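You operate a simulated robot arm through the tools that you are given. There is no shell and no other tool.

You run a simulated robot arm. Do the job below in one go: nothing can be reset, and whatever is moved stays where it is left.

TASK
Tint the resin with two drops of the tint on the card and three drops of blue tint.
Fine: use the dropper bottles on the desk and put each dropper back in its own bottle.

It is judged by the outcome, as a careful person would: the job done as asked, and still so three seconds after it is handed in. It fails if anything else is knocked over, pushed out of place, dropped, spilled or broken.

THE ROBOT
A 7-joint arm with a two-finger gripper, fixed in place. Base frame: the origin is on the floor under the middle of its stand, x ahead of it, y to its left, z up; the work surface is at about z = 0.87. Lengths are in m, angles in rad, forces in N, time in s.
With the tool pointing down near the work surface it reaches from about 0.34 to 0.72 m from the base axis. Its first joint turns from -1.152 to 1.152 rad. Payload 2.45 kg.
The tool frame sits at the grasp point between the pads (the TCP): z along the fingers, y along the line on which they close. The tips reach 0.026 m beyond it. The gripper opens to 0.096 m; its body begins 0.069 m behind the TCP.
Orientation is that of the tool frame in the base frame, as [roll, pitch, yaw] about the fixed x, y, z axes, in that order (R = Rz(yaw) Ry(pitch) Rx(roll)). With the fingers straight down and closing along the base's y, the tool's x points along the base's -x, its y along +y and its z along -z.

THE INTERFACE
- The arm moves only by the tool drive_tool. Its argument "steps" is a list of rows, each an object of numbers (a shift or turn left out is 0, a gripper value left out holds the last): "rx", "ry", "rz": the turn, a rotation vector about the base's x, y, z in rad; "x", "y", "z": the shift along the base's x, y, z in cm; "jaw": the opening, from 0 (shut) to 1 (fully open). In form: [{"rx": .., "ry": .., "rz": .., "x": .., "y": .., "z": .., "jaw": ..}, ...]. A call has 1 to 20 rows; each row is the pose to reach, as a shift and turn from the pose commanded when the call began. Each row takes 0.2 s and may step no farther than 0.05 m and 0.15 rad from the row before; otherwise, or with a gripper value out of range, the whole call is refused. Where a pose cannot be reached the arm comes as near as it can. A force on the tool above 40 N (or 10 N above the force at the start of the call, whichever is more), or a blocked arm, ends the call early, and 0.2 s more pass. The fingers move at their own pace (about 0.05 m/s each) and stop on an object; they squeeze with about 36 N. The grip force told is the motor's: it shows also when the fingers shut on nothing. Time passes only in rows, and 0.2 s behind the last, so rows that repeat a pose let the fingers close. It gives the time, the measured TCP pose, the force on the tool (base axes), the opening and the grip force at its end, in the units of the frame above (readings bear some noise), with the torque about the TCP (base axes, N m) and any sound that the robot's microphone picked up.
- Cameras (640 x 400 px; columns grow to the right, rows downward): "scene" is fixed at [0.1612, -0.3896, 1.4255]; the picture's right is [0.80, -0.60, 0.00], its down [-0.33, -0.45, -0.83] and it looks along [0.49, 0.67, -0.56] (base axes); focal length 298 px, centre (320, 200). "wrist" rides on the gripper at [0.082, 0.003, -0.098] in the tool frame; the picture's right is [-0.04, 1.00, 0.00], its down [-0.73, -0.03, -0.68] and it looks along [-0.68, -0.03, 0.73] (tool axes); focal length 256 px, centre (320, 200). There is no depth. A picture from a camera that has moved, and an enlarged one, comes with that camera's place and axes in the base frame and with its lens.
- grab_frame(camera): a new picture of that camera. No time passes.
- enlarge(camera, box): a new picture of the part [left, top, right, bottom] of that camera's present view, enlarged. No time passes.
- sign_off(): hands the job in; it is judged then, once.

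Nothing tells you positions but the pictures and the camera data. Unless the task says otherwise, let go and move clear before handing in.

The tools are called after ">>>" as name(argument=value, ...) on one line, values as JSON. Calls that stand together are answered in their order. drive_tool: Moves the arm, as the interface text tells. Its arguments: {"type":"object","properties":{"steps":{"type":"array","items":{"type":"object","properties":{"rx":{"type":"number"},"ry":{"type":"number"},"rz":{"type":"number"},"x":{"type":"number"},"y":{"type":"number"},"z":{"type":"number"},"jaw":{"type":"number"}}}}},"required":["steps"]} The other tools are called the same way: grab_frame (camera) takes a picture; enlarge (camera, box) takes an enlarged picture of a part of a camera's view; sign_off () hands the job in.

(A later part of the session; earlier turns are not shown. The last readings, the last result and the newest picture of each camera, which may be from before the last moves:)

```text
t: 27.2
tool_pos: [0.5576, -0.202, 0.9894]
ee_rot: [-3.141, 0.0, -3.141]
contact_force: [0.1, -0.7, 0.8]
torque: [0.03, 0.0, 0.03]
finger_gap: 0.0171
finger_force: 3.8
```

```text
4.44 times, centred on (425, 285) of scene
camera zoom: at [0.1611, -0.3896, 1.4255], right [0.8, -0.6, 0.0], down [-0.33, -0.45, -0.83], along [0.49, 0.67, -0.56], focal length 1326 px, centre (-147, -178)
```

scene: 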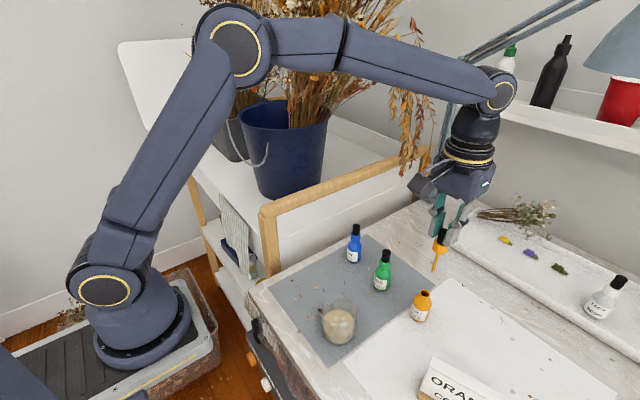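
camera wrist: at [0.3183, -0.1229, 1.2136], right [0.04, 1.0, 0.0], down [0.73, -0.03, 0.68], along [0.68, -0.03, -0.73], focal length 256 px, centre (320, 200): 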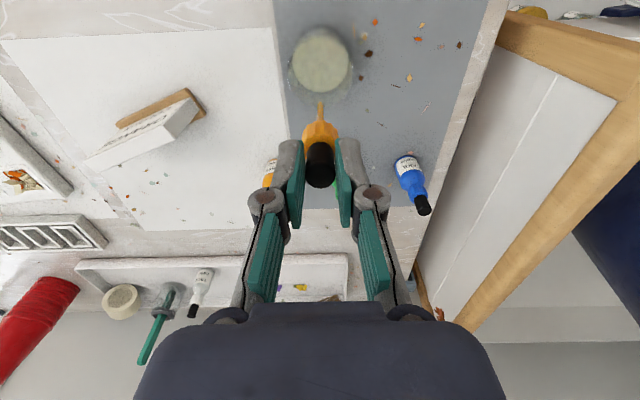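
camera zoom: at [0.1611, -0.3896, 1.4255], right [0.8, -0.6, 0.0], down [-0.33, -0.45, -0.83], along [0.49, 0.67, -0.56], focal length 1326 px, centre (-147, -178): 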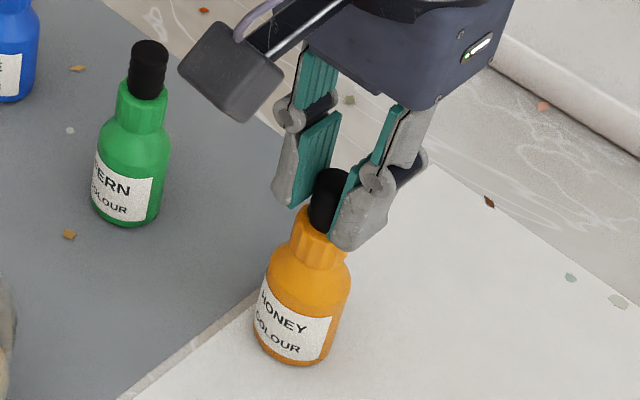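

The dropper is seated at the original height. I'll open to the earlier gap, rise clear, and check the bottle.

>>> drive_tool(steps=[{"jaw": 0.185}, {"jaw": 0.22}, {"jaw": 0.3}, {"jaw": 0.36}, {"jaw": 0.36}, {"z": 1.0, "jaw": 0.36}, {"z": 3.5, "jaw": 0.36}, {"z": 7, "jaw": 0.36}, {"z": 11, "jaw": 0.4}, {"z": 13, "jaw": 0.42}])

>>> grab_frame(camera="wrist")

>>> enlarge(camera="scene", box=[300, 210, 460, 360])

```text
t: 29.4
tool_pos: [0.557, -0.2042, 1.121]
ee_rot: [-3.141, -0.001, 3.141]
contact_force: [0.4, 0.7, 0.4]
torque: [0.0, -0.01, -0.05]
finger_gap: 0.0405
finger_force: 0.0
```

```text
taken
camera wrist: at [0.4747, -0.2, 1.2196], right [0.04, 1.0, 0.0], down [0.73, -0.03, 0.68], along [0.68, -0.03, -0.73], focal length 256 px, centre (320, 200)
```

wrist: 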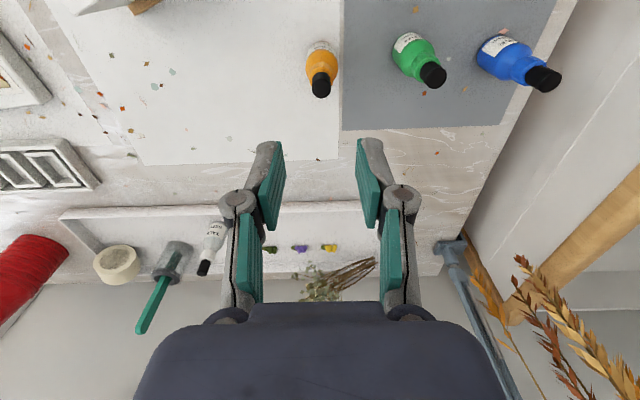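

```text
2.67 times, centred on (380, 285) of scene
camera zoom: at [0.1611, -0.3896, 1.4255], right [0.8, -0.6, 0.0], down [-0.33, -0.45, -0.83], along [0.49, 0.67, -0.56], focal length 796 px, centre (160, -27)
```

zoom: 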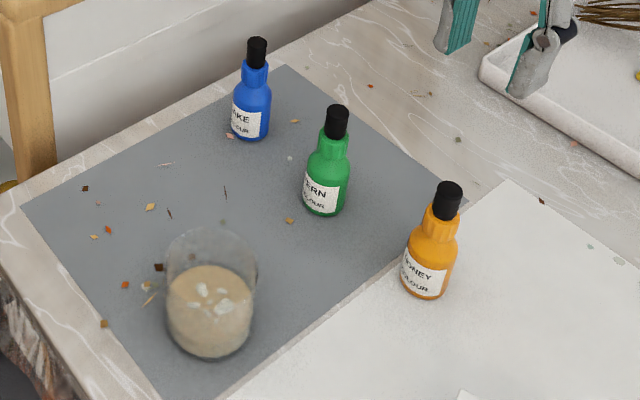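

The orange dropper is back in its bottle and nothing has shifted. Now I'll move at this height over to the blue bottle, near (0.559, 0.002), and check alignment.

>>> drive_tool(steps=[{"y": 3}, {"y": 7}, {"x": 0.1, "y": 11}, {"x": 0.2, "y": 15}, {"x": 0.3, "y": 18.5}, {"x": 0.3, "y": 20.3}, {"x": 0.3, "y": 20.3}])

>>> grab_frame(camera="wrist")

>>> enlarge(camera="wrist", box=[280, 30, 360, 110])

```text
t: 31.0
tool_pos: [0.5629, 0.0005, 1.1204]
ee_rot: [-3.141, 0.0, -3.141]
contact_force: [0.0, -0.4, 0.7]
torque: [0.02, -0.02, 0.0]
finger_gap: 0.0404
finger_force: 0.0
```

```text
taken
camera wrist: at [0.4795, 0.0039, 1.217], right [0.04, 1.0, 0.0], down [0.73, -0.03, 0.68], along [0.68, -0.03, -0.73], focal length 256 px, centre (320, 200)
```

wrist: 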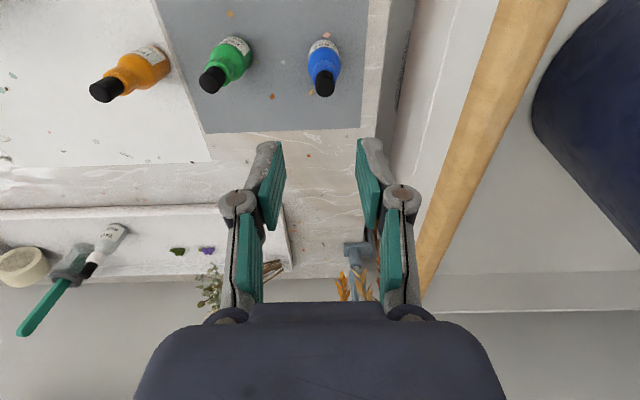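

```text
5.00 times, centred on (320, 70) of wrist
camera zoom: at [0.4795, 0.0039, 1.217], right [0.04, 1.0, 0.0], down [0.73, -0.03, 0.68], along [0.68, -0.03, -0.73], focal length 1280 px, centre (320, 850)
```

zoom: 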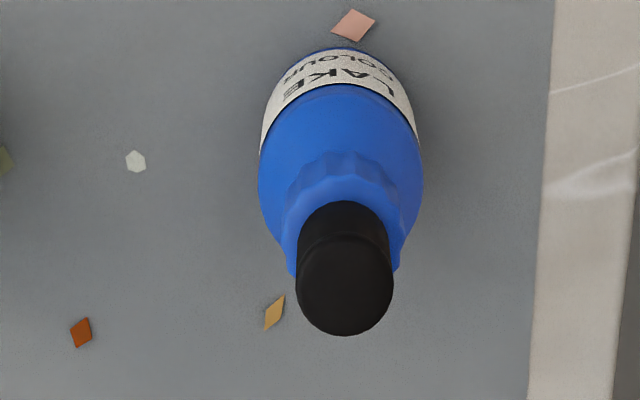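

The blue bulb is about 5 mm further in +y than the gripper centre, and x is fine. I'll correct that and lower to just above the bulb for a check.

>>> drive_tool(steps=[{"y": 0.53, "z": 0}, {"y": 0.53, "z": -3}, {"y": 0.53, "z": -6}, {"y": 0.53, "z": -8.5}, {"y": 0.53, "z": -9.5}, {"y": 0.53, "z": -9.5}])

>>> enlarge(camera="wrist", box=[240, 70, 400, 220])

>>> enlarge(camera="scene", box=[310, 170, 420, 300])

```text
t: 32.4
tool_pos: [0.5588, 0.0071, 1.0265]
ee_rot: [3.14, 0.0, 3.14]
contact_force: [0.0, 0.2, 0.1]
torque: [0.01, -0.02, -0.01]
finger_gap: 0.0403
finger_force: 0.0
```

```text
2.67 times, centred on (320, 145) of wrist
camera zoom: at [0.4773, 0.0092, 1.1222], right [0.04, 1.0, 0.0], down [0.73, -0.03, 0.68], along [0.68, -0.03, -0.73], focal length 683 px, centre (320, 347)
```

zoom: 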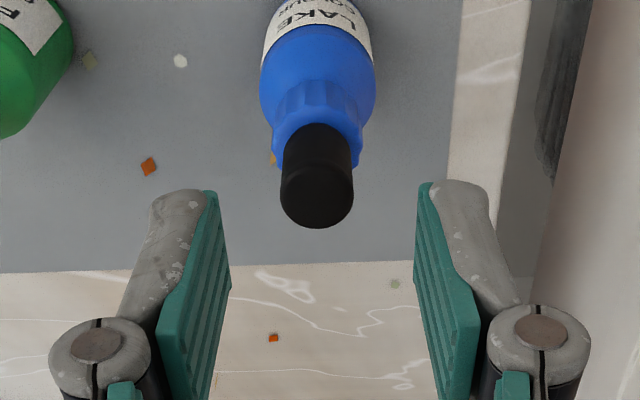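

```text
3.08 times, centred on (365, 235) of scene
camera zoom: at [0.1612, -0.3896, 1.4255], right [0.8, -0.6, 0.0], down [-0.33, -0.45, -0.83], along [0.49, 0.67, -0.56], focal length 918 px, centre (182, 92)
```

zoom: 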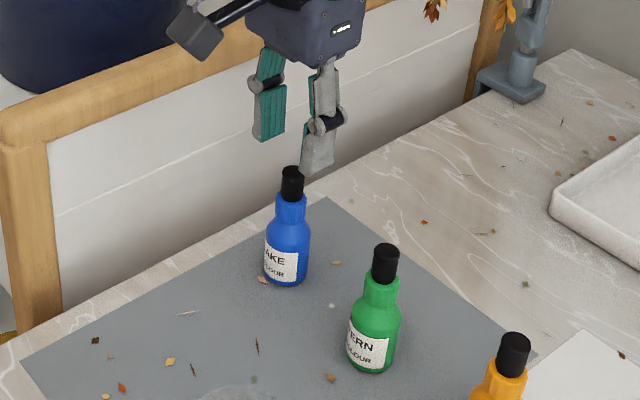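

The blue bulb is centred between the fingers, and the gripper body will clear the cart's wooden rail (y about 0.15, z about 1.0). I'll lower to the same grasp height as before.

>>> drive_tool(steps=[{"z": -1.5, "jaw": 0.4}, {"z": -2.6, "jaw": 0.38}, {"z": -3.5, "jaw": 0.36}, {"z": -3.5, "jaw": 0.36}])

>>> enlarge(camera="wrist", box=[260, 110, 380, 220])

>>> enlarge(camera="scene", box=[310, 170, 420, 300])

```text
t: 33.4
tool_pos: [0.5594, 0.0056, 0.9888]
ee_rot: [-3.141, 0.0, 3.141]
contact_force: [-0.2, 0.5, 0.2]
torque: [-0.02, 0.01, 0.01]
finger_gap: 0.0347
finger_force: 0.1
```

```text
3.64 times, centred on (320, 165) of wrist
camera zoom: at [0.4766, 0.0097, 1.0866], right [0.04, 1.0, 0.0], down [0.73, -0.03, 0.68], along [0.68, -0.03, -0.73], focal length 931 px, centre (320, 327)
```

zoom: 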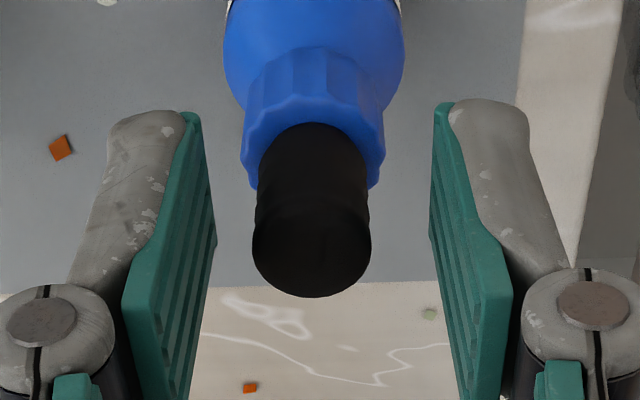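

```text
3.08 times, centred on (365, 235) of scene
camera zoom: at [0.1612, -0.3896, 1.4255], right [0.8, -0.6, 0.0], down [-0.33, -0.45, -0.83], along [0.49, 0.67, -0.56], focal length 918 px, centre (182, 92)
```

zoom: 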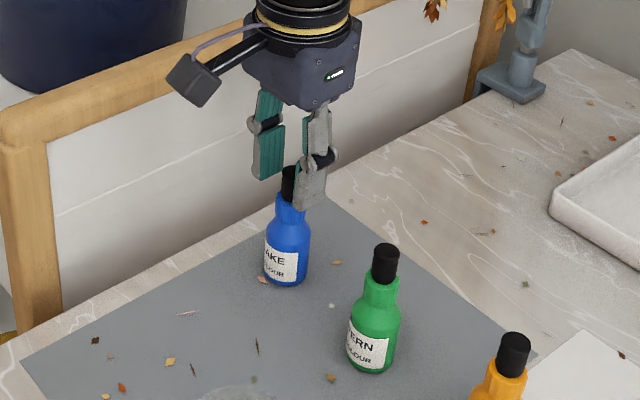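

The bulb is about 1.5 mm to -y and 1.5 mm to +x of the gripper centre. I'll correct both and then start closing gently to the contact gap.

>>> drive_tool(steps=[{"x": 0.15, "y": -0.15, "jaw": 0.36}, {"x": 0.15, "y": -0.15, "jaw": 0.28}, {"x": 0.15, "y": -0.15, "jaw": 0.22}, {"x": 0.15, "y": -0.15, "jaw": 0.2}, {"x": 0.15, "y": -0.15, "jaw": 0.2}])

>>> enlarge(camera="wrist", box=[260, 110, 380, 220])

```text
t: 34.6
tool_pos: [0.562, 0.0039, 0.9894]
ee_rot: [-3.14, -0.002, -3.141]
contact_force: [0.7, -0.8, 0.4]
torque: [-0.01, -0.02, -0.01]
finger_gap: 0.0191
finger_force: 0.0
```

```text
3.64 times, centred on (320, 165) of wrist
camera zoom: at [0.4784, 0.0078, 1.087], right [0.04, 1.0, 0.0], down [0.73, -0.03, 0.68], along [0.68, -0.03, -0.73], focal length 931 px, centre (320, 327)
```

zoom: 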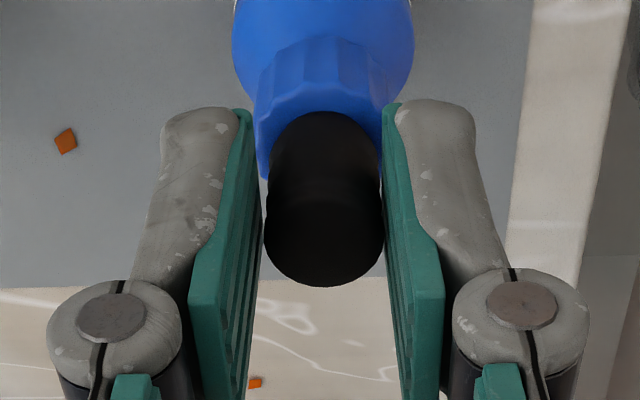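

The bulb is well centred. I'll close as with the orange bottle: one squeeze inside the bottle to draw tint, then relax to the 0.165 hold.

>>> drive_tool(steps=[{"jaw": 0.185}, {"jaw": 0.185}, {"jaw": 0.175}, {"jaw": 0.175}, {"jaw": 0.165}, {"jaw": 0.165}, {"jaw": 0.15}, {"jaw": 0.15}, {"jaw": 0.15}])

>>> drive_tool(steps=[{"jaw": 0.165}, {"jaw": 0.165}, {"jaw": 0.165}])

```text
t: 36.6
tool_pos: [0.5605, 0.0043, 0.9891]
ee_rot: [3.141, 0.001, -3.14]
contact_force: [0.2, 0.3, -0.7]
torque: [0.02, 0.03, 0.02]
finger_gap: 0.0164
finger_force: 23.7
```

```text
t: 37.4
tool_pos: [0.5616, 0.0049, 0.9888]
ee_rot: [-3.141, -0.001, 3.141]
contact_force: [0.7, -0.4, -0.3]
torque: [0.03, -0.01, 0.0]
finger_gap: 0.0169
finger_force: 7.4
```

The hold feels the same as before, with a 16.9 mm gap and about 7.4 N. I'll lift straight up 12.5 cm, slowly at first.

>>> drive_tool(steps=[{"z": 0.3}, {"z": 0.8}, {"z": 1.4}, {"z": 2.0}, {"z": 3.5}, {"z": 5}, {"z": 6.5}, {"z": 8}, {"z": 9.5}, {"z": 11}, {"z": 12.5}, {"z": 12.5}])

>>> enlarge(camera="wrist", box=[240, 30, 400, 220])

>>> grab_frame(camera="scene")

```text
t: 40.0
tool_pos: [0.5603, 0.0053, 1.1147]
ee_rot: [-3.142, 0.0, 3.141]
contact_force: [0.4, -0.5, -0.2]
torque: [0.01, 0.01, 0.0]
finger_gap: 0.017
finger_force: 7.8
```

```text
2.11 times, centred on (320, 125) of wrist
camera zoom: at [0.4789, 0.0087, 1.2123], right [0.04, 1.0, 0.0], down [0.73, -0.03, 0.68], along [0.68, -0.03, -0.73], focal length 539 px, centre (320, 358)
```

zoom: 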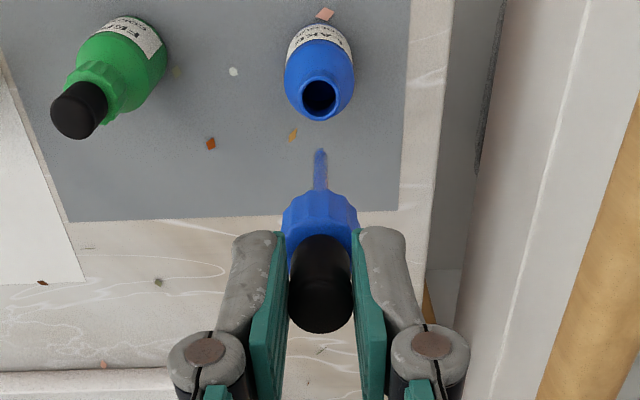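

```text
taken
```

scene: 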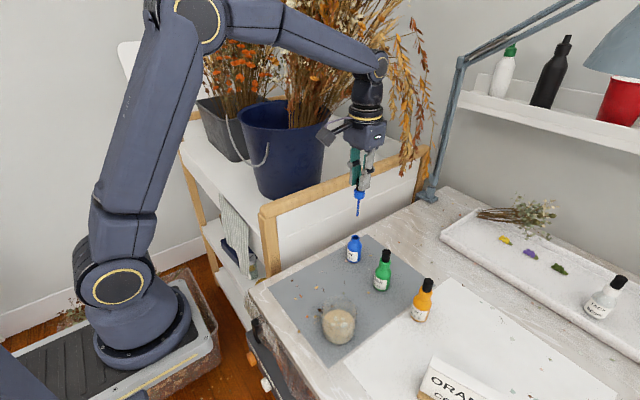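

The blue dropper is out and the bottle stayed upright. Next I'll carry it over the cup at (0.398, -0.126), staying above the green bottle's top throughout.

>>> drive_tool(steps=[{"x": -1.5, "y": -1.0}, {"x": -3.2, "y": -2.3}, {"x": -4.9, "y": -3.7}, {"x": -6.5, "y": -5.0}, {"x": -8.1, "y": -6.4}, {"x": -9.7, "y": -7.7}, {"x": -11.3, "y": -9.0}, {"x": -12.9, "y": -10.3}, {"x": -14.4, "y": -11.5}, {"x": -15.6, "y": -12.5}, {"x": -16.25, "y": -13.0}, {"x": -16.25, "y": -13.0}])

>>> enlarge(camera="wrist", box=[240, 30, 400, 220])

>>> enlarge(camera="scene", box=[280, 210, 430, 370])

```text
t: 42.6
tool_pos: [0.3973, -0.126, 1.1154]
ee_rot: [3.141, 0.001, -3.141]
contact_force: [-0.2, 0.5, 0.3]
torque: [0.02, 0.04, -0.01]
finger_gap: 0.0169
finger_force: 7.6
```

```text
2.11 times, centred on (320, 125) of wrist
camera zoom: at [0.315, -0.1228, 1.2127], right [0.04, 1.0, 0.0], down [0.73, -0.03, 0.68], along [0.68, -0.03, -0.73], focal length 539 px, centre (320, 358)
```

zoom: 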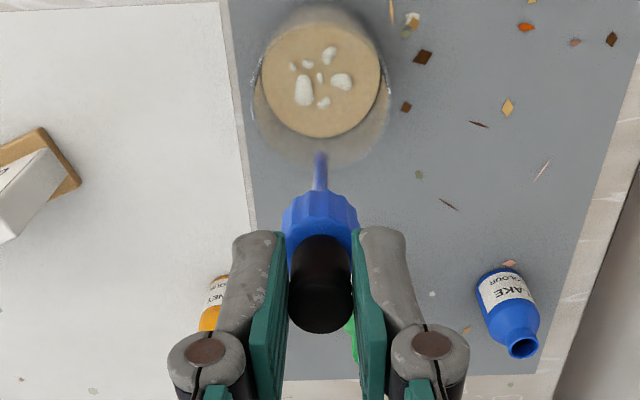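

```text
2.50 times, centred on (355, 290) of scene
camera zoom: at [0.1611, -0.3897, 1.4255], right [0.8, -0.6, 0.0], down [-0.33, -0.45, -0.83], along [0.49, 0.67, -0.56], focal length 746 px, centre (232, -25)
```

zoom: 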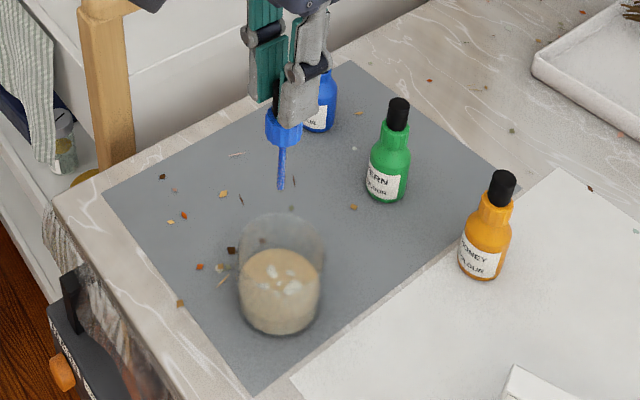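

Still aligned within a few millimetres of the cup centre. I'll lower to the same height as for the orange drops.

>>> drive_tool(steps=[{"x": 0.2, "z": -1.5}, {"x": 0.2, "z": -3}, {"x": 0.2, "z": -4.5}, {"x": 0.2, "z": -6}, {"x": 0.2, "z": -7}, {"x": 0.2, "z": -7.5}, {"x": 0.2, "z": -7.5}])

>>> enlarge(camera="scene", box=[310, 270, 370, 350])

>>> enlarge(camera="wrist", box=[270, 40, 370, 130])

```text
t: 44.2
tool_pos: [0.4008, -0.1252, 1.0405]
ee_rot: [3.142, -0.001, -3.141]
contact_force: [-0.7, -0.1, -0.7]
torque: [-0.01, 0.02, -0.04]
finger_gap: 0.017
finger_force: 7.3
```

```text
5.00 times, centred on (340, 310) of scene
camera zoom: at [0.1612, -0.3896, 1.4255], right [0.8, -0.6, 0.0], down [-0.33, -0.45, -0.83], along [0.49, 0.67, -0.56], focal length 1492 px, centre (220, -350)
```

zoom: 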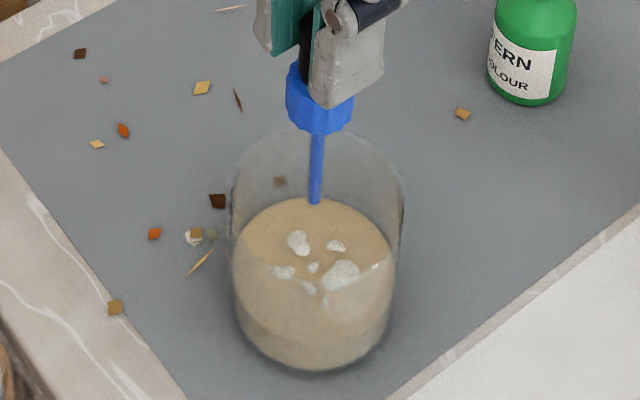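

```text
4.44 times, centred on (320, 85) of wrist
camera zoom: at [0.3185, -0.1216, 1.1383], right [0.04, 1.0, 0.0], down [0.73, -0.03, 0.68], along [0.68, -0.03, -0.73], focal length 1138 px, centre (320, 711)
```

zoom: 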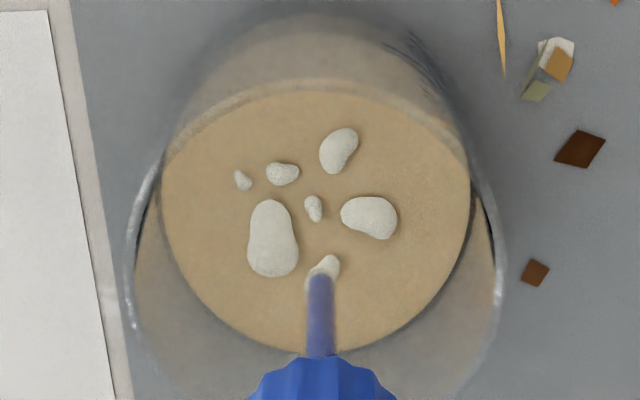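

The blue pipette is centred at rim height. Now blue squeeze 1, viewed while squeezed.

>>> drive_tool(steps=[{"jaw": 0.15}])

>>> enlarge(camera="wrist", box=[270, 40, 370, 130])

>>> enlarge(camera="scene", box=[310, 270, 370, 350])

```text
t: 44.6
tool_pos: [0.4005, -0.1251, 1.042]
ee_rot: [3.141, 0.001, 3.141]
contact_force: [0.9, -0.3, -0.2]
torque: [0.01, -0.01, 0.02]
finger_gap: 0.0161
finger_force: 24.0
```

```text
4.44 times, centred on (320, 85) of wrist
camera zoom: at [0.3185, -0.1216, 1.1384], right [0.04, 1.0, 0.0], down [0.73, -0.03, 0.68], along [0.68, -0.03, -0.73], focal length 1138 px, centre (320, 711)
```

zoom: 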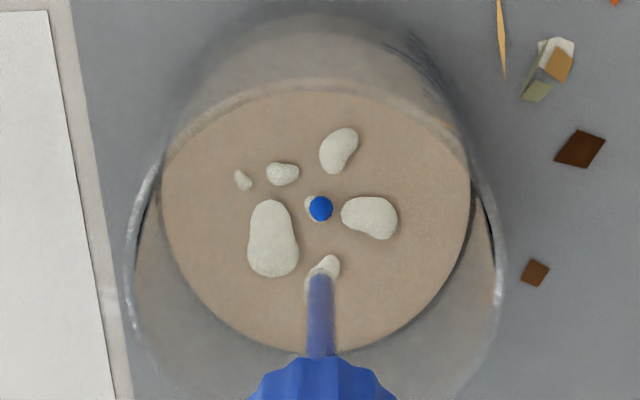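

```text
5.00 times, centred on (340, 310) of scene
camera zoom: at [0.1612, -0.3896, 1.4255], right [0.8, -0.6, 0.0], down [-0.33, -0.45, -0.83], along [0.49, 0.67, -0.56], focal length 1492 px, centre (220, -350)
```

zoom: 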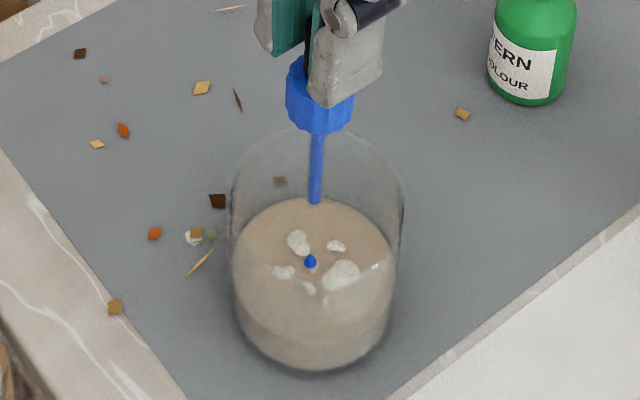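

One blue drop landed in the resin. I'll relax to the holding gap and let it settle.

>>> drive_tool(steps=[{"jaw": 0.165}, {"jaw": 0.165}, {"jaw": 0.165}, {"jaw": 0.165}])

>>> enlarge(camera="wrist", box=[270, 40, 370, 130])

```text
t: 45.6
tool_pos: [0.4005, -0.1242, 1.0407]
ee_rot: [-3.141, 0.0, 3.141]
contact_force: [0.2, -0.6, -0.1]
torque: [0.02, 0.0, 0.0]
finger_gap: 0.0171
finger_force: 8.0
```

```text
4.44 times, centred on (320, 85) of wrist
camera zoom: at [0.3185, -0.1216, 1.1385], right [0.04, 1.0, 0.0], down [0.73, -0.03, 0.68], along [0.68, -0.03, -0.73], focal length 1138 px, centre (320, 711)
```

zoom: 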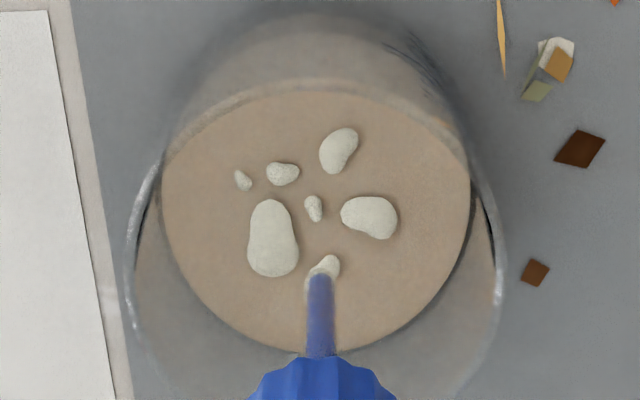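

The first blue drop has merged in and nothing extra fell. Now blue squeeze 2.

>>> drive_tool(steps=[{"jaw": 0.15}])

>>> enlarge(camera="wrist", box=[270, 40, 370, 130])

```text
t: 46.0
tool_pos: [0.4019, -0.1252, 1.0411]
ee_rot: [-3.141, 0.0, -3.14]
contact_force: [-0.2, 0.1, 0.0]
torque: [0.0, -0.02, 0.06]
finger_gap: 0.016
finger_force: 24.1
```

```text
4.44 times, centred on (320, 85) of wrist
camera zoom: at [0.3185, -0.1216, 1.1385], right [0.04, 1.0, 0.0], down [0.73, -0.03, 0.68], along [0.68, -0.03, -0.73], focal length 1138 px, centre (320, 711)
```

zoom: 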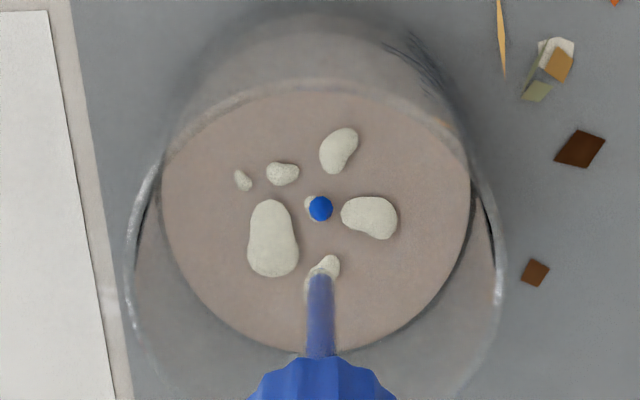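

The second blue drop is in. I'll relax again before the third.

>>> drive_tool(steps=[{"jaw": 0.165}, {"jaw": 0.165}, {"jaw": 0.165}, {"jaw": 0.165}])

>>> enlarge(camera="wrist", box=[270, 40, 370, 130])

```text
t: 47.0
tool_pos: [0.3994, -0.1243, 1.0406]
ee_rot: [3.141, -0.001, -3.141]
contact_force: [0.0, -0.3, -0.6]
torque: [-0.01, 0.0, 0.01]
finger_gap: 0.0169
finger_force: 6.9
```

```text
4.44 times, centred on (320, 85) of wrist
camera zoom: at [0.3185, -0.1216, 1.1385], right [0.04, 1.0, 0.0], down [0.73, -0.03, 0.68], along [0.68, -0.03, -0.73], focal length 1138 px, centre (320, 711)
```

zoom: 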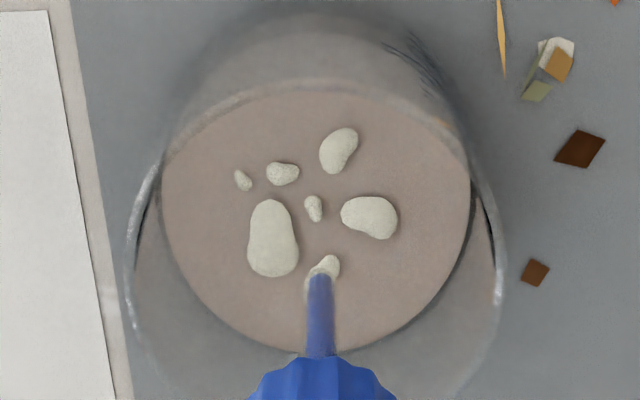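

Two blue drops have merged. Now the third and last blue squeeze.

>>> drive_tool(steps=[{"jaw": 0.15}])

>>> enlarge(camera="wrist", box=[270, 40, 370, 130])

```text
t: 47.4
tool_pos: [0.4023, -0.1247, 1.0408]
ee_rot: [-3.141, 0.0, -3.141]
contact_force: [-0.4, 0.5, 0.0]
torque: [0.0, 0.01, 0.0]
finger_gap: 0.0162
finger_force: 24.2
```

```text
4.44 times, centred on (320, 85) of wrist
camera zoom: at [0.3185, -0.1216, 1.1385], right [0.04, 1.0, 0.0], down [0.73, -0.03, 0.68], along [0.68, -0.03, -0.73], focal length 1138 px, centre (320, 711)
```

zoom: 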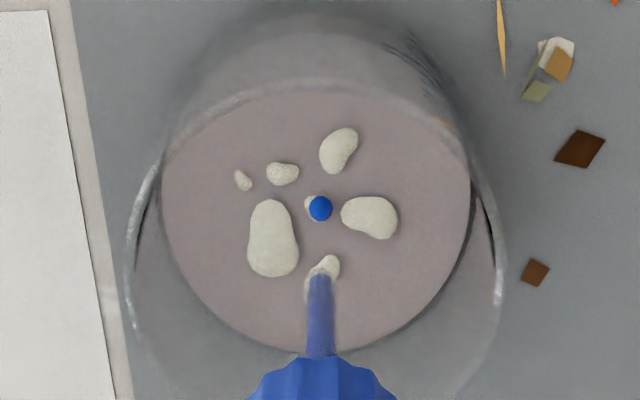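

The third blue drop is in. I'll relax to the holding gap and confirm nothing else drips before moving.

>>> drive_tool(steps=[{"jaw": 0.165}, {"jaw": 0.165}, {"jaw": 0.165}, {"jaw": 0.165}])

>>> enlarge(camera="wrist", box=[270, 40, 370, 130])

>>> enlarge(camera="scene", box=[310, 270, 370, 350])

```text
t: 48.4
tool_pos: [0.4012, -0.1253, 1.0407]
ee_rot: [-3.141, 0.0, -3.141]
contact_force: [0.5, 0.4, 0.4]
torque: [-0.01, 0.02, 0.02]
finger_gap: 0.0168
finger_force: 7.7
```

```text
4.44 times, centred on (320, 85) of wrist
camera zoom: at [0.3185, -0.1216, 1.1385], right [0.04, 1.0, 0.0], down [0.73, -0.03, 0.68], along [0.68, -0.03, -0.73], focal length 1138 px, centre (320, 711)
```

zoom: 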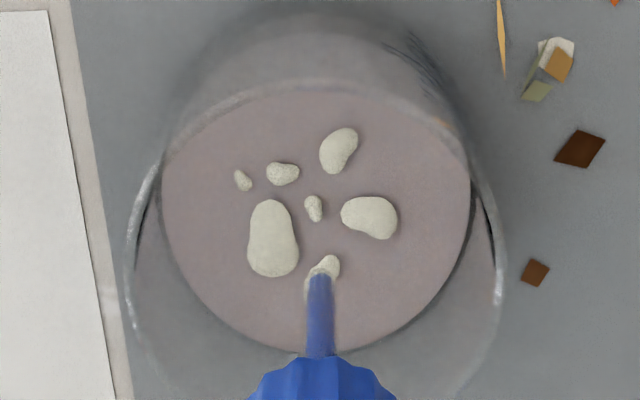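

```text
5.00 times, centred on (340, 310) of scene
camera zoom: at [0.1612, -0.3896, 1.4255], right [0.8, -0.6, 0.0], down [-0.33, -0.45, -0.83], along [0.49, 0.67, -0.56], focal length 1492 px, centre (220, -350)
```

zoom: 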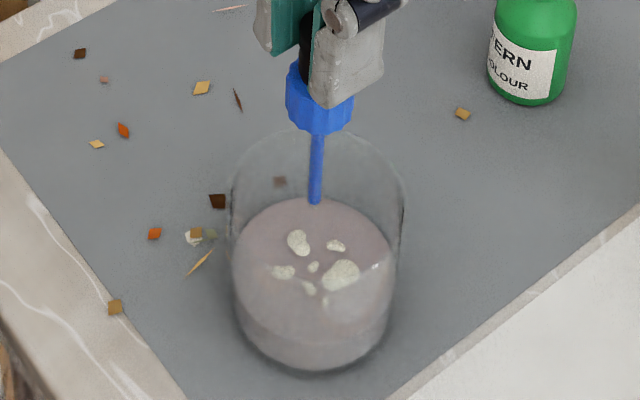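

All three blue drops are in and the tip is clean. I'll raise the dropper and carry it back above the blue bottle along the reverse path.

>>> drive_tool(steps=[{"z": 1.5}, {"z": 3}, {"z": 4.5}, {"z": 6}, {"z": 7.5}, {"x": 1.4, "y": 1.1, "z": 7.5}, {"x": 3.0, "y": 2.4, "z": 7.5}, {"x": 4.6, "y": 3.7, "z": 7.5}, {"x": 6.2, "y": 5.0, "z": 7.5}, {"x": 7.8, "y": 6.3, "z": 7.5}, {"x": 9.4, "y": 7.6, "z": 7.5}, {"x": 11.0, "y": 8.9, "z": 7.5}, {"x": 12.6, "y": 10.2, "z": 7.5}, {"x": 14.2, "y": 11.5, "z": 7.5}, {"x": 15.4, "y": 12.5, "z": 7.5}, {"x": 16.05, "y": 13.0, "z": 7.5}, {"x": 16.05, "y": 13.0, "z": 7.5}])

>>> enlarge(camera="wrist", box=[240, 30, 400, 220])

>>> enlarge(camera="scene", box=[310, 170, 420, 300])

```text
t: 52.0
tool_pos: [0.5618, 0.0043, 1.1163]
ee_rot: [3.142, 0.0, 3.141]
contact_force: [0.5, 0.0, 0.2]
torque: [-0.01, -0.01, 0.02]
finger_gap: 0.0172
finger_force: 7.5
```

```text
2.11 times, centred on (320, 125) of wrist
camera zoom: at [0.4792, 0.0082, 1.2136], right [0.04, 1.0, 0.0], down [0.73, -0.03, 0.68], along [0.68, -0.03, -0.73], focal length 539 px, centre (320, 358)
```

zoom: 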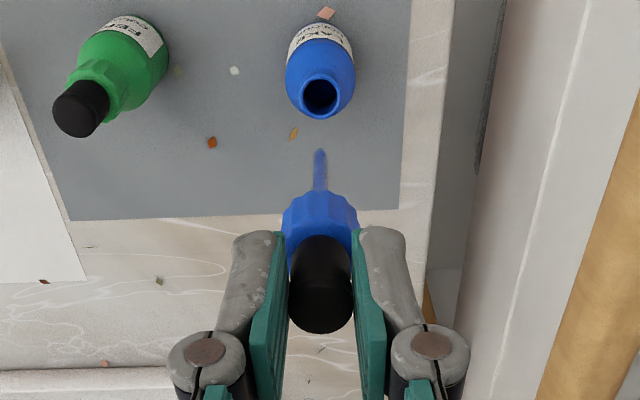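

```text
3.08 times, centred on (365, 235) of scene
camera zoom: at [0.1612, -0.3896, 1.4255], right [0.8, -0.6, 0.0], down [-0.33, -0.45, -0.83], along [0.49, 0.67, -0.56], focal length 918 px, centre (182, 92)
```

zoom: 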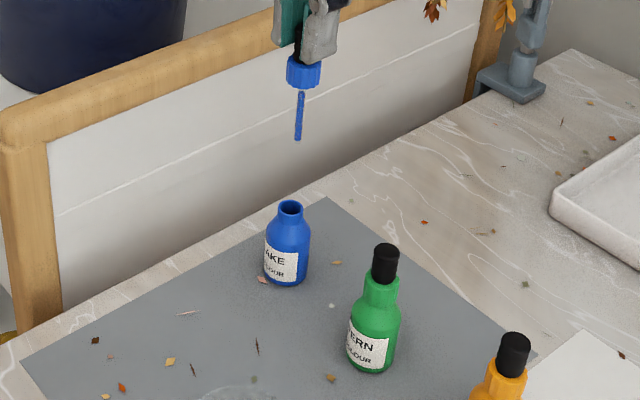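

It lines up the same as when it was lifted out. I'll lower the dropper back into the blue bottle.

>>> drive_tool(steps=[{"z": -1.5}, {"z": -3}, {"z": -4.5}, {"z": -6}, {"z": -7.5}, {"z": -9}, {"z": -10.3}, {"z": -11.3}])

>>> enlarge(camera="wrist", box=[260, 80, 380, 220])

>>> enlarge(camera="scene", box=[310, 170, 420, 300])

```text
t: 53.8
tool_pos: [0.564, 0.0048, 1.0015]
ee_rot: [3.141, 0.001, 3.141]
contact_force: [0.0, -0.9, -0.2]
torque: [0.02, 0.01, 0.03]
finger_gap: 0.017
finger_force: 7.1
```

```text
2.86 times, centred on (320, 150) of wrist
camera zoom: at [0.481, 0.0072, 1.0999], right [0.04, 1.0, 0.0], down [0.73, -0.03, 0.68], along [0.68, -0.03, -0.73], focal length 731 px, centre (320, 343)
```

zoom: 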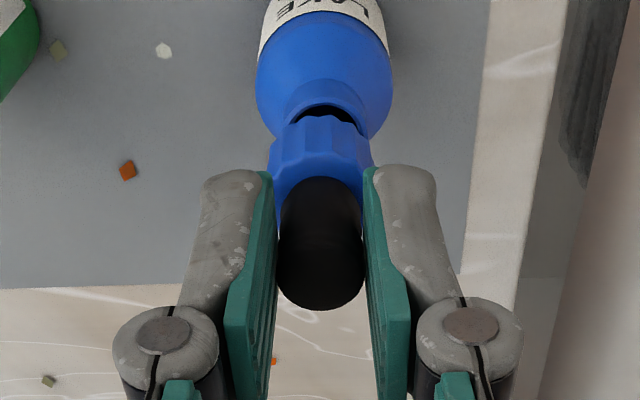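

```text
3.08 times, centred on (365, 235) of scene
camera zoom: at [0.1612, -0.3896, 1.4255], right [0.8, -0.6, 0.0], down [-0.33, -0.45, -0.83], along [0.49, 0.67, -0.56], focal length 918 px, centre (182, 92)
```

zoom: 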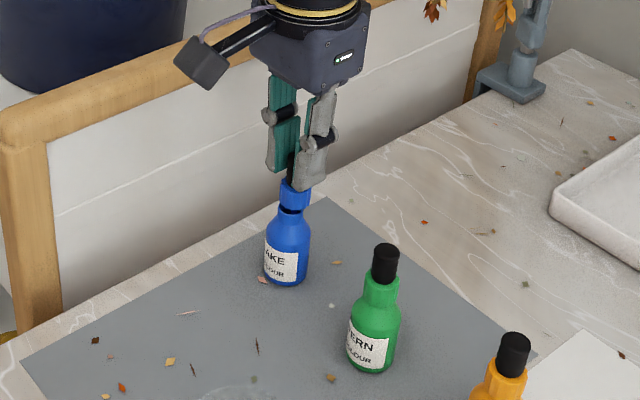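

The pipette is in the bottle, but the collar seems about 1 cm higher than the orange one was at this stage. I'll zoom in before seating it.

>>> enlarge(camera="scene", box=[335, 220, 375, 270])

>>> enlarge(camera="wrist", box=[290, 80, 350, 160])

```text
8.00 times, centred on (355, 245) of scene
camera zoom: at [0.1612, -0.3896, 1.4255], right [0.8, -0.6, 0.0], down [-0.33, -0.45, -0.83], along [0.49, 0.67, -0.56], focal length 2387 px, centre (40, -160)
```

zoom: 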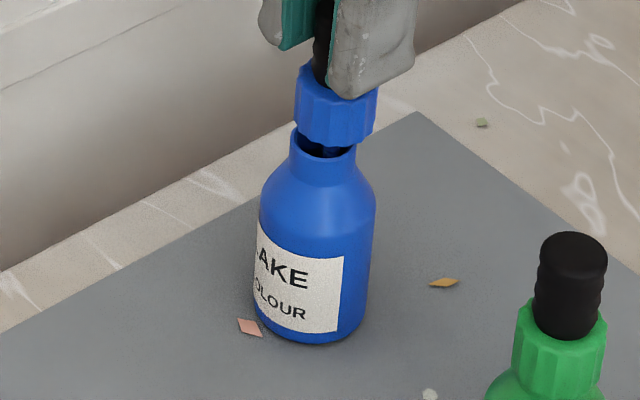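

```text
5.00 times, centred on (320, 120) of wrist
camera zoom: at [0.481, 0.0072, 1.0999], right [0.04, 1.0, 0.0], down [0.73, -0.03, 0.68], along [0.68, -0.03, -0.73], focal length 1280 px, centre (320, 600)
```

zoom: 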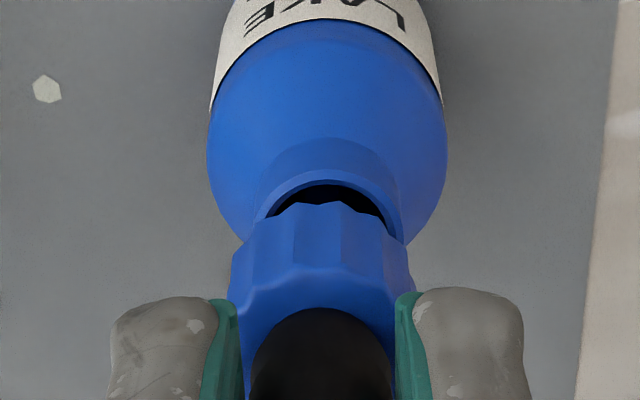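

The collar sits a few millimetres toward +x from the neck, and the measured x of 0.564 against 0.561 agrees. I'll hold still to let the arm settle and look again.

>>> drive_tool(steps=[{"z": 0}, {"z": 0}, {"z": 0}, {"z": 0}])

>>> enlarge(camera="scene", box=[335, 220, 375, 270])

>>> enlarge(camera="wrist", box=[290, 80, 350, 160])

```text
t: 54.8
tool_pos: [0.5638, 0.0042, 1.0024]
ee_rot: [3.141, 0.0, 3.142]
contact_force: [-1.3, -0.2, -0.7]
torque: [0.02, 0.0, -0.02]
finger_gap: 0.0169
finger_force: 7.1
```

```text
8.00 times, centred on (355, 245) of scene
camera zoom: at [0.1612, -0.3896, 1.4255], right [0.8, -0.6, 0.0], down [-0.33, -0.45, -0.83], along [0.49, 0.67, -0.56], focal length 2387 px, centre (40, -160)
```

zoom: 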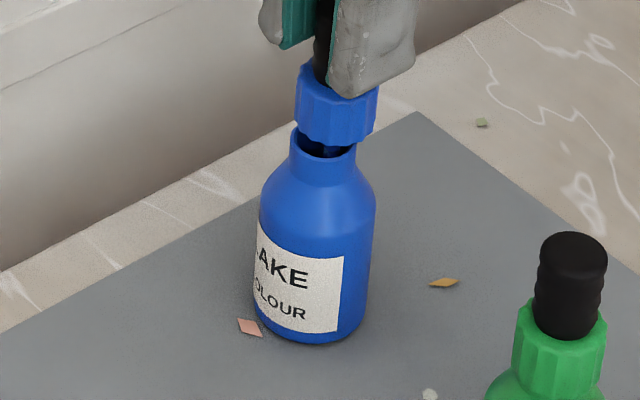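

```text
5.00 times, centred on (320, 120) of wrist
camera zoom: at [0.481, 0.0071, 1.1003], right [0.04, 1.0, 0.0], down [0.73, -0.03, 0.68], along [0.68, -0.03, -0.73], focal length 1280 px, centre (320, 600)
```

zoom: 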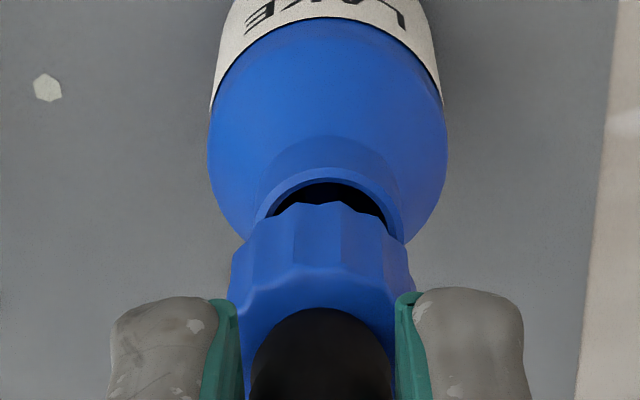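

The pose is steady but about 2 mm off in +x and slightly off in -y, with no contact force. I'll nudge it back by that amount and check the collar against the neck.

>>> drive_tool(steps=[{"x": -0.1, "y": 0.04}, {"x": -0.22, "y": 0.08}, {"x": -0.22, "y": 0.08}, {"x": -0.22, "y": 0.08}])

>>> enlarge(camera="scene", box=[335, 220, 375, 270])

>>> enlarge(camera="wrist", box=[290, 80, 350, 160])

```text
t: 55.8
tool_pos: [0.5584, 0.0044, 1.0017]
ee_rot: [3.141, -0.001, -3.14]
contact_force: [-0.5, -0.4, 0.0]
torque: [-0.02, 0.02, -0.03]
finger_gap: 0.0172
finger_force: 7.4
```

```text
8.00 times, centred on (355, 245) of scene
camera zoom: at [0.1612, -0.3896, 1.4255], right [0.8, -0.6, 0.0], down [-0.33, -0.45, -0.83], along [0.49, 0.67, -0.56], focal length 2387 px, centre (40, -160)
```

zoom: 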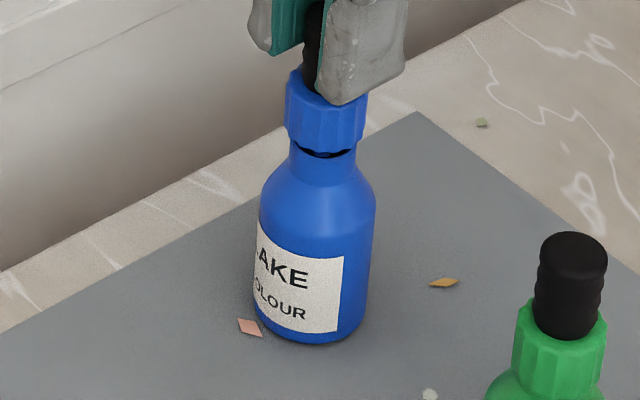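

```text
5.00 times, centred on (320, 120) of wrist
camera zoom: at [0.4771, 0.0075, 1.0995], right [0.04, 1.0, 0.0], down [0.73, -0.03, 0.68], along [0.68, -0.03, -0.73], focal length 1280 px, centre (320, 600)
```

zoom: 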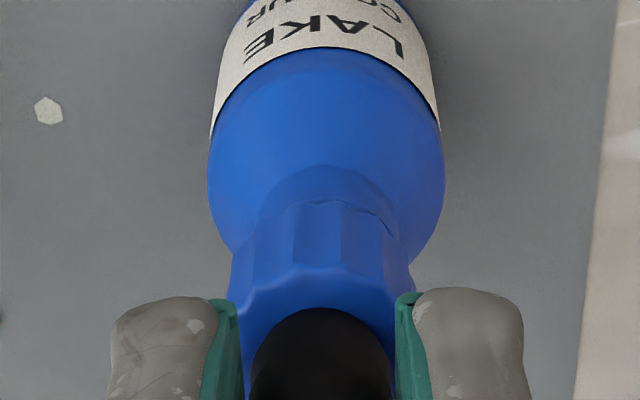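

The collar is now over the neck, only about 1 mm toward -x. I'll add a small correction while lowering the first half, then check again.

>>> drive_tool(steps=[{"x": 0.08, "y": 0.05, "z": -0.15}, {"x": 0.08, "y": 0.05, "z": -0.3}, {"x": 0.08, "y": 0.05, "z": -0.4}, {"x": 0.08, "y": 0.05, "z": -0.4}])

>>> enlarge(camera="scene", box=[335, 220, 375, 270])

>>> enlarge(camera="wrist", box=[290, 80, 350, 160])

```text
t: 56.8
tool_pos: [0.5606, 0.0046, 0.9974]
ee_rot: [3.142, 0.0, -3.141]
contact_force: [0.7, -0.1, 0.0]
torque: [0.0, 0.03, 0.03]
finger_gap: 0.017
finger_force: 7.3
```

```text
8.00 times, centred on (355, 245) of scene
camera zoom: at [0.1612, -0.3896, 1.4255], right [0.8, -0.6, 0.0], down [-0.33, -0.45, -0.83], along [0.49, 0.67, -0.56], focal length 2387 px, centre (40, -160)
```

zoom: 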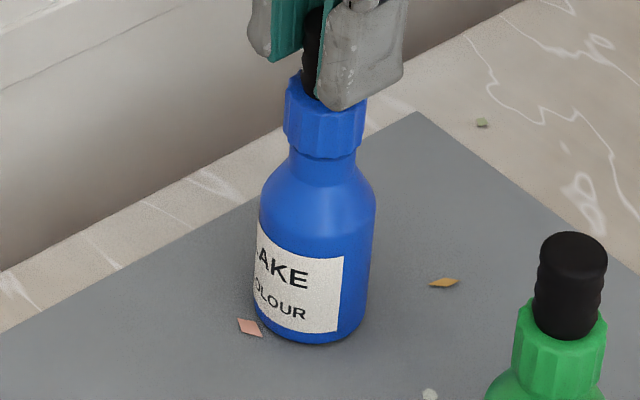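

```text
5.00 times, centred on (320, 120) of wrist
camera zoom: at [0.4783, 0.0088, 1.0957], right [0.04, 1.0, 0.0], down [0.73, -0.03, 0.68], along [0.68, -0.03, -0.73], focal length 1280 px, centre (320, 600)
```

zoom: 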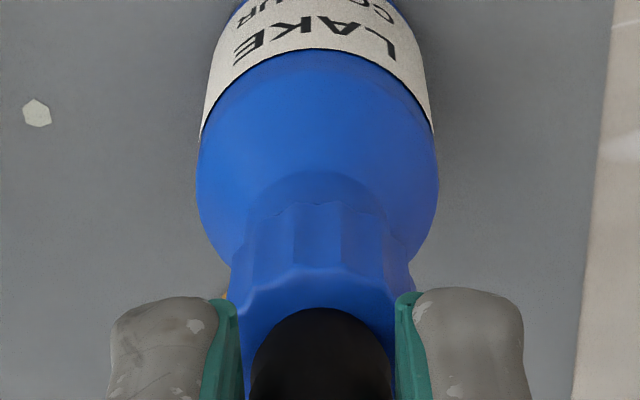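

The collar is over the neck and almost coaxial. I'll lower the last 8 mm with a tiny y correction.

>>> drive_tool(steps=[{"y": -0.05, "z": -0.2}, {"y": -0.05, "z": -0.45}, {"y": -0.05, "z": -0.7}, {"y": -0.05, "z": -0.8}, {"y": -0.05, "z": -0.8}])

>>> enlarge(camera="scene", box=[335, 220, 375, 270])

>>> enlarge(camera="wrist", box=[290, 80, 350, 160])

```text
t: 58.0
tool_pos: [0.5601, 0.0036, 0.9904]
ee_rot: [-3.141, 0.0, 3.141]
contact_force: [0.4, 0.0, -0.2]
torque: [0.03, 0.0, 0.0]
finger_gap: 0.0168
finger_force: 7.4
```

```text
8.00 times, centred on (355, 245) of scene
camera zoom: at [0.1612, -0.3896, 1.4255], right [0.8, -0.6, 0.0], down [-0.33, -0.45, -0.83], along [0.49, 0.67, -0.56], focal length 2387 px, centre (40, -160)
```

zoom: 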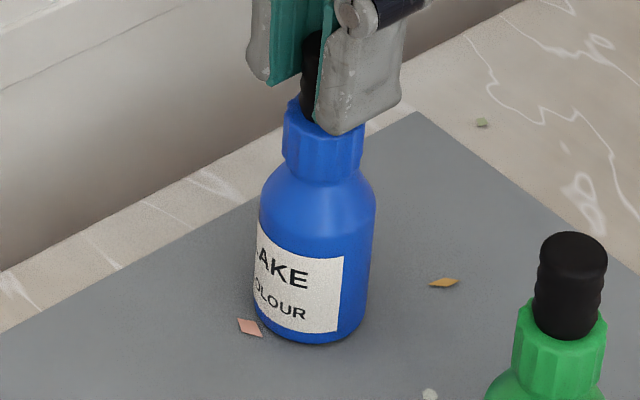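

```text
5.00 times, centred on (320, 120) of wrist
camera zoom: at [0.4775, 0.0078, 1.0876], right [0.04, 1.0, 0.0], down [0.73, -0.03, 0.68], along [0.68, -0.03, -0.73], focal length 1280 px, centre (320, 600)
```

zoom: 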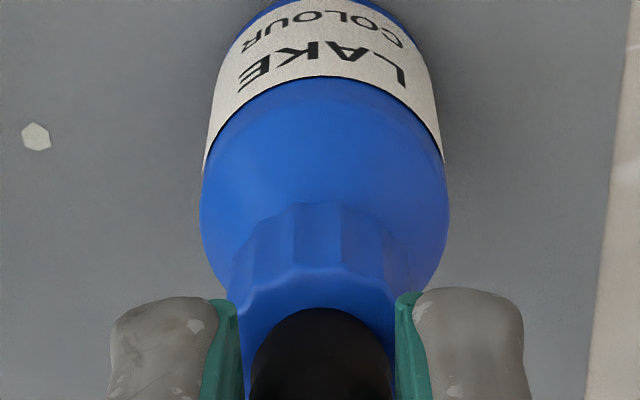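

It is almost fully seated, perhaps 1 mm high, since the grip force hasn't eased the way the orange one did. I'll press down one more millimetre or so, gently.

>>> drive_tool(steps=[{"x": 0.05, "z": -0.05}, {"x": 0.05, "z": -0.1}, {"x": 0.05, "z": -0.1}])

>>> enlarge(camera="scene", box=[335, 220, 375, 270])

>>> enlarge(camera="wrist", box=[260, 80, 380, 220])

```text
t: 58.8
tool_pos: [0.5609, 0.0044, 0.988]
ee_rot: [-3.142, 0.001, 3.142]
contact_force: [0.0, -0.5, 1.5]
torque: [0.01, -0.05, 0.01]
finger_gap: 0.017
finger_force: 7.6
```

```text
8.00 times, centred on (355, 245) of scene
camera zoom: at [0.1611, -0.3896, 1.4255], right [0.8, -0.6, 0.0], down [-0.33, -0.45, -0.83], along [0.49, 0.67, -0.56], focal length 2387 px, centre (40, -160)
```

zoom: 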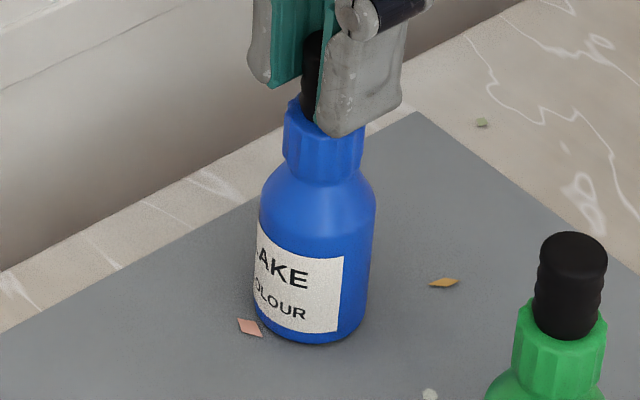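

```text
2.86 times, centred on (320, 150) of wrist
camera zoom: at [0.4783, 0.0082, 1.0859], right [0.04, 1.0, 0.0], down [0.73, -0.03, 0.68], along [0.68, -0.03, -0.73], focal length 731 px, centre (320, 343)
```

zoom: 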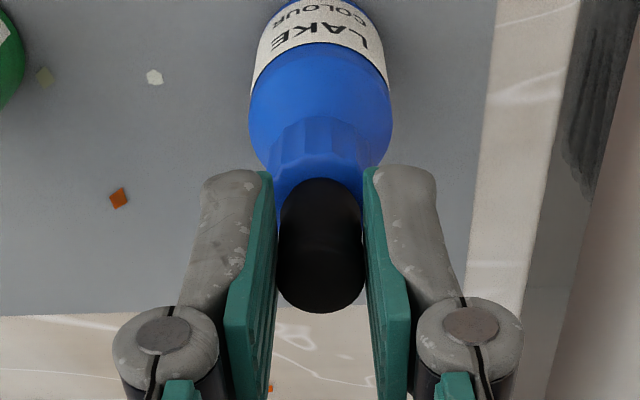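

The collar stopped moving with a slight upward force, so it is seated on the bottle. I'll open slowly and rise clear, then check both bottles.

>>> drive_tool(steps=[{"jaw": 0.175}, {"jaw": 0.185}, {"jaw": 0.22}, {"jaw": 0.3}, {"jaw": 0.36}, {"jaw": 0.36}])

>>> enlarge(camera="wrist", box=[260, 80, 380, 220])

>>> enlarge(camera="scene", box=[335, 220, 375, 270])

```text
t: 60.2
tool_pos: [0.5609, 0.004, 0.9892]
ee_rot: [-3.14, 0.001, -3.141]
contact_force: [0.3, -0.1, 0.0]
torque: [-0.03, 0.05, 0.0]
finger_gap: 0.0348
finger_force: 0.1
```

```text
2.86 times, centred on (320, 150) of wrist
camera zoom: at [0.4783, 0.0082, 1.0859], right [0.04, 1.0, 0.0], down [0.73, -0.03, 0.68], along [0.68, -0.03, -0.73], focal length 731 px, centre (320, 343)
```

zoom: 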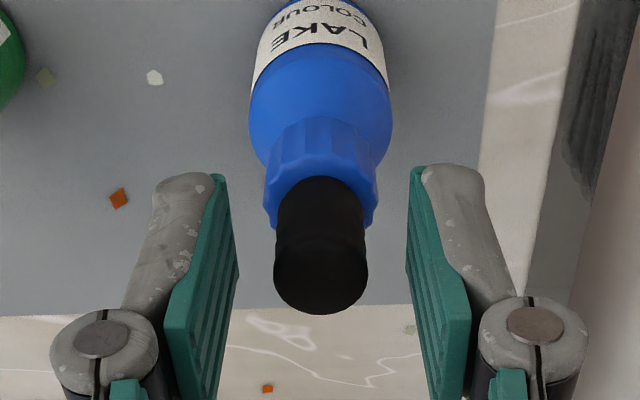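

```text
8.00 times, centred on (355, 245) of scene
camera zoom: at [0.1612, -0.3896, 1.4255], right [0.8, -0.6, 0.0], down [-0.33, -0.45, -0.83], along [0.49, 0.67, -0.56], focal length 2387 px, centre (40, -160)
```

zoom: 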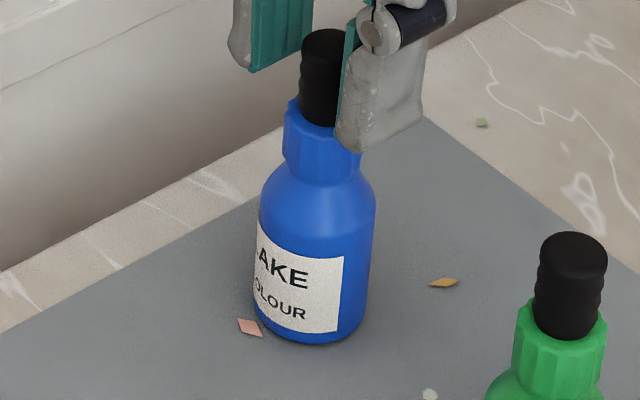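

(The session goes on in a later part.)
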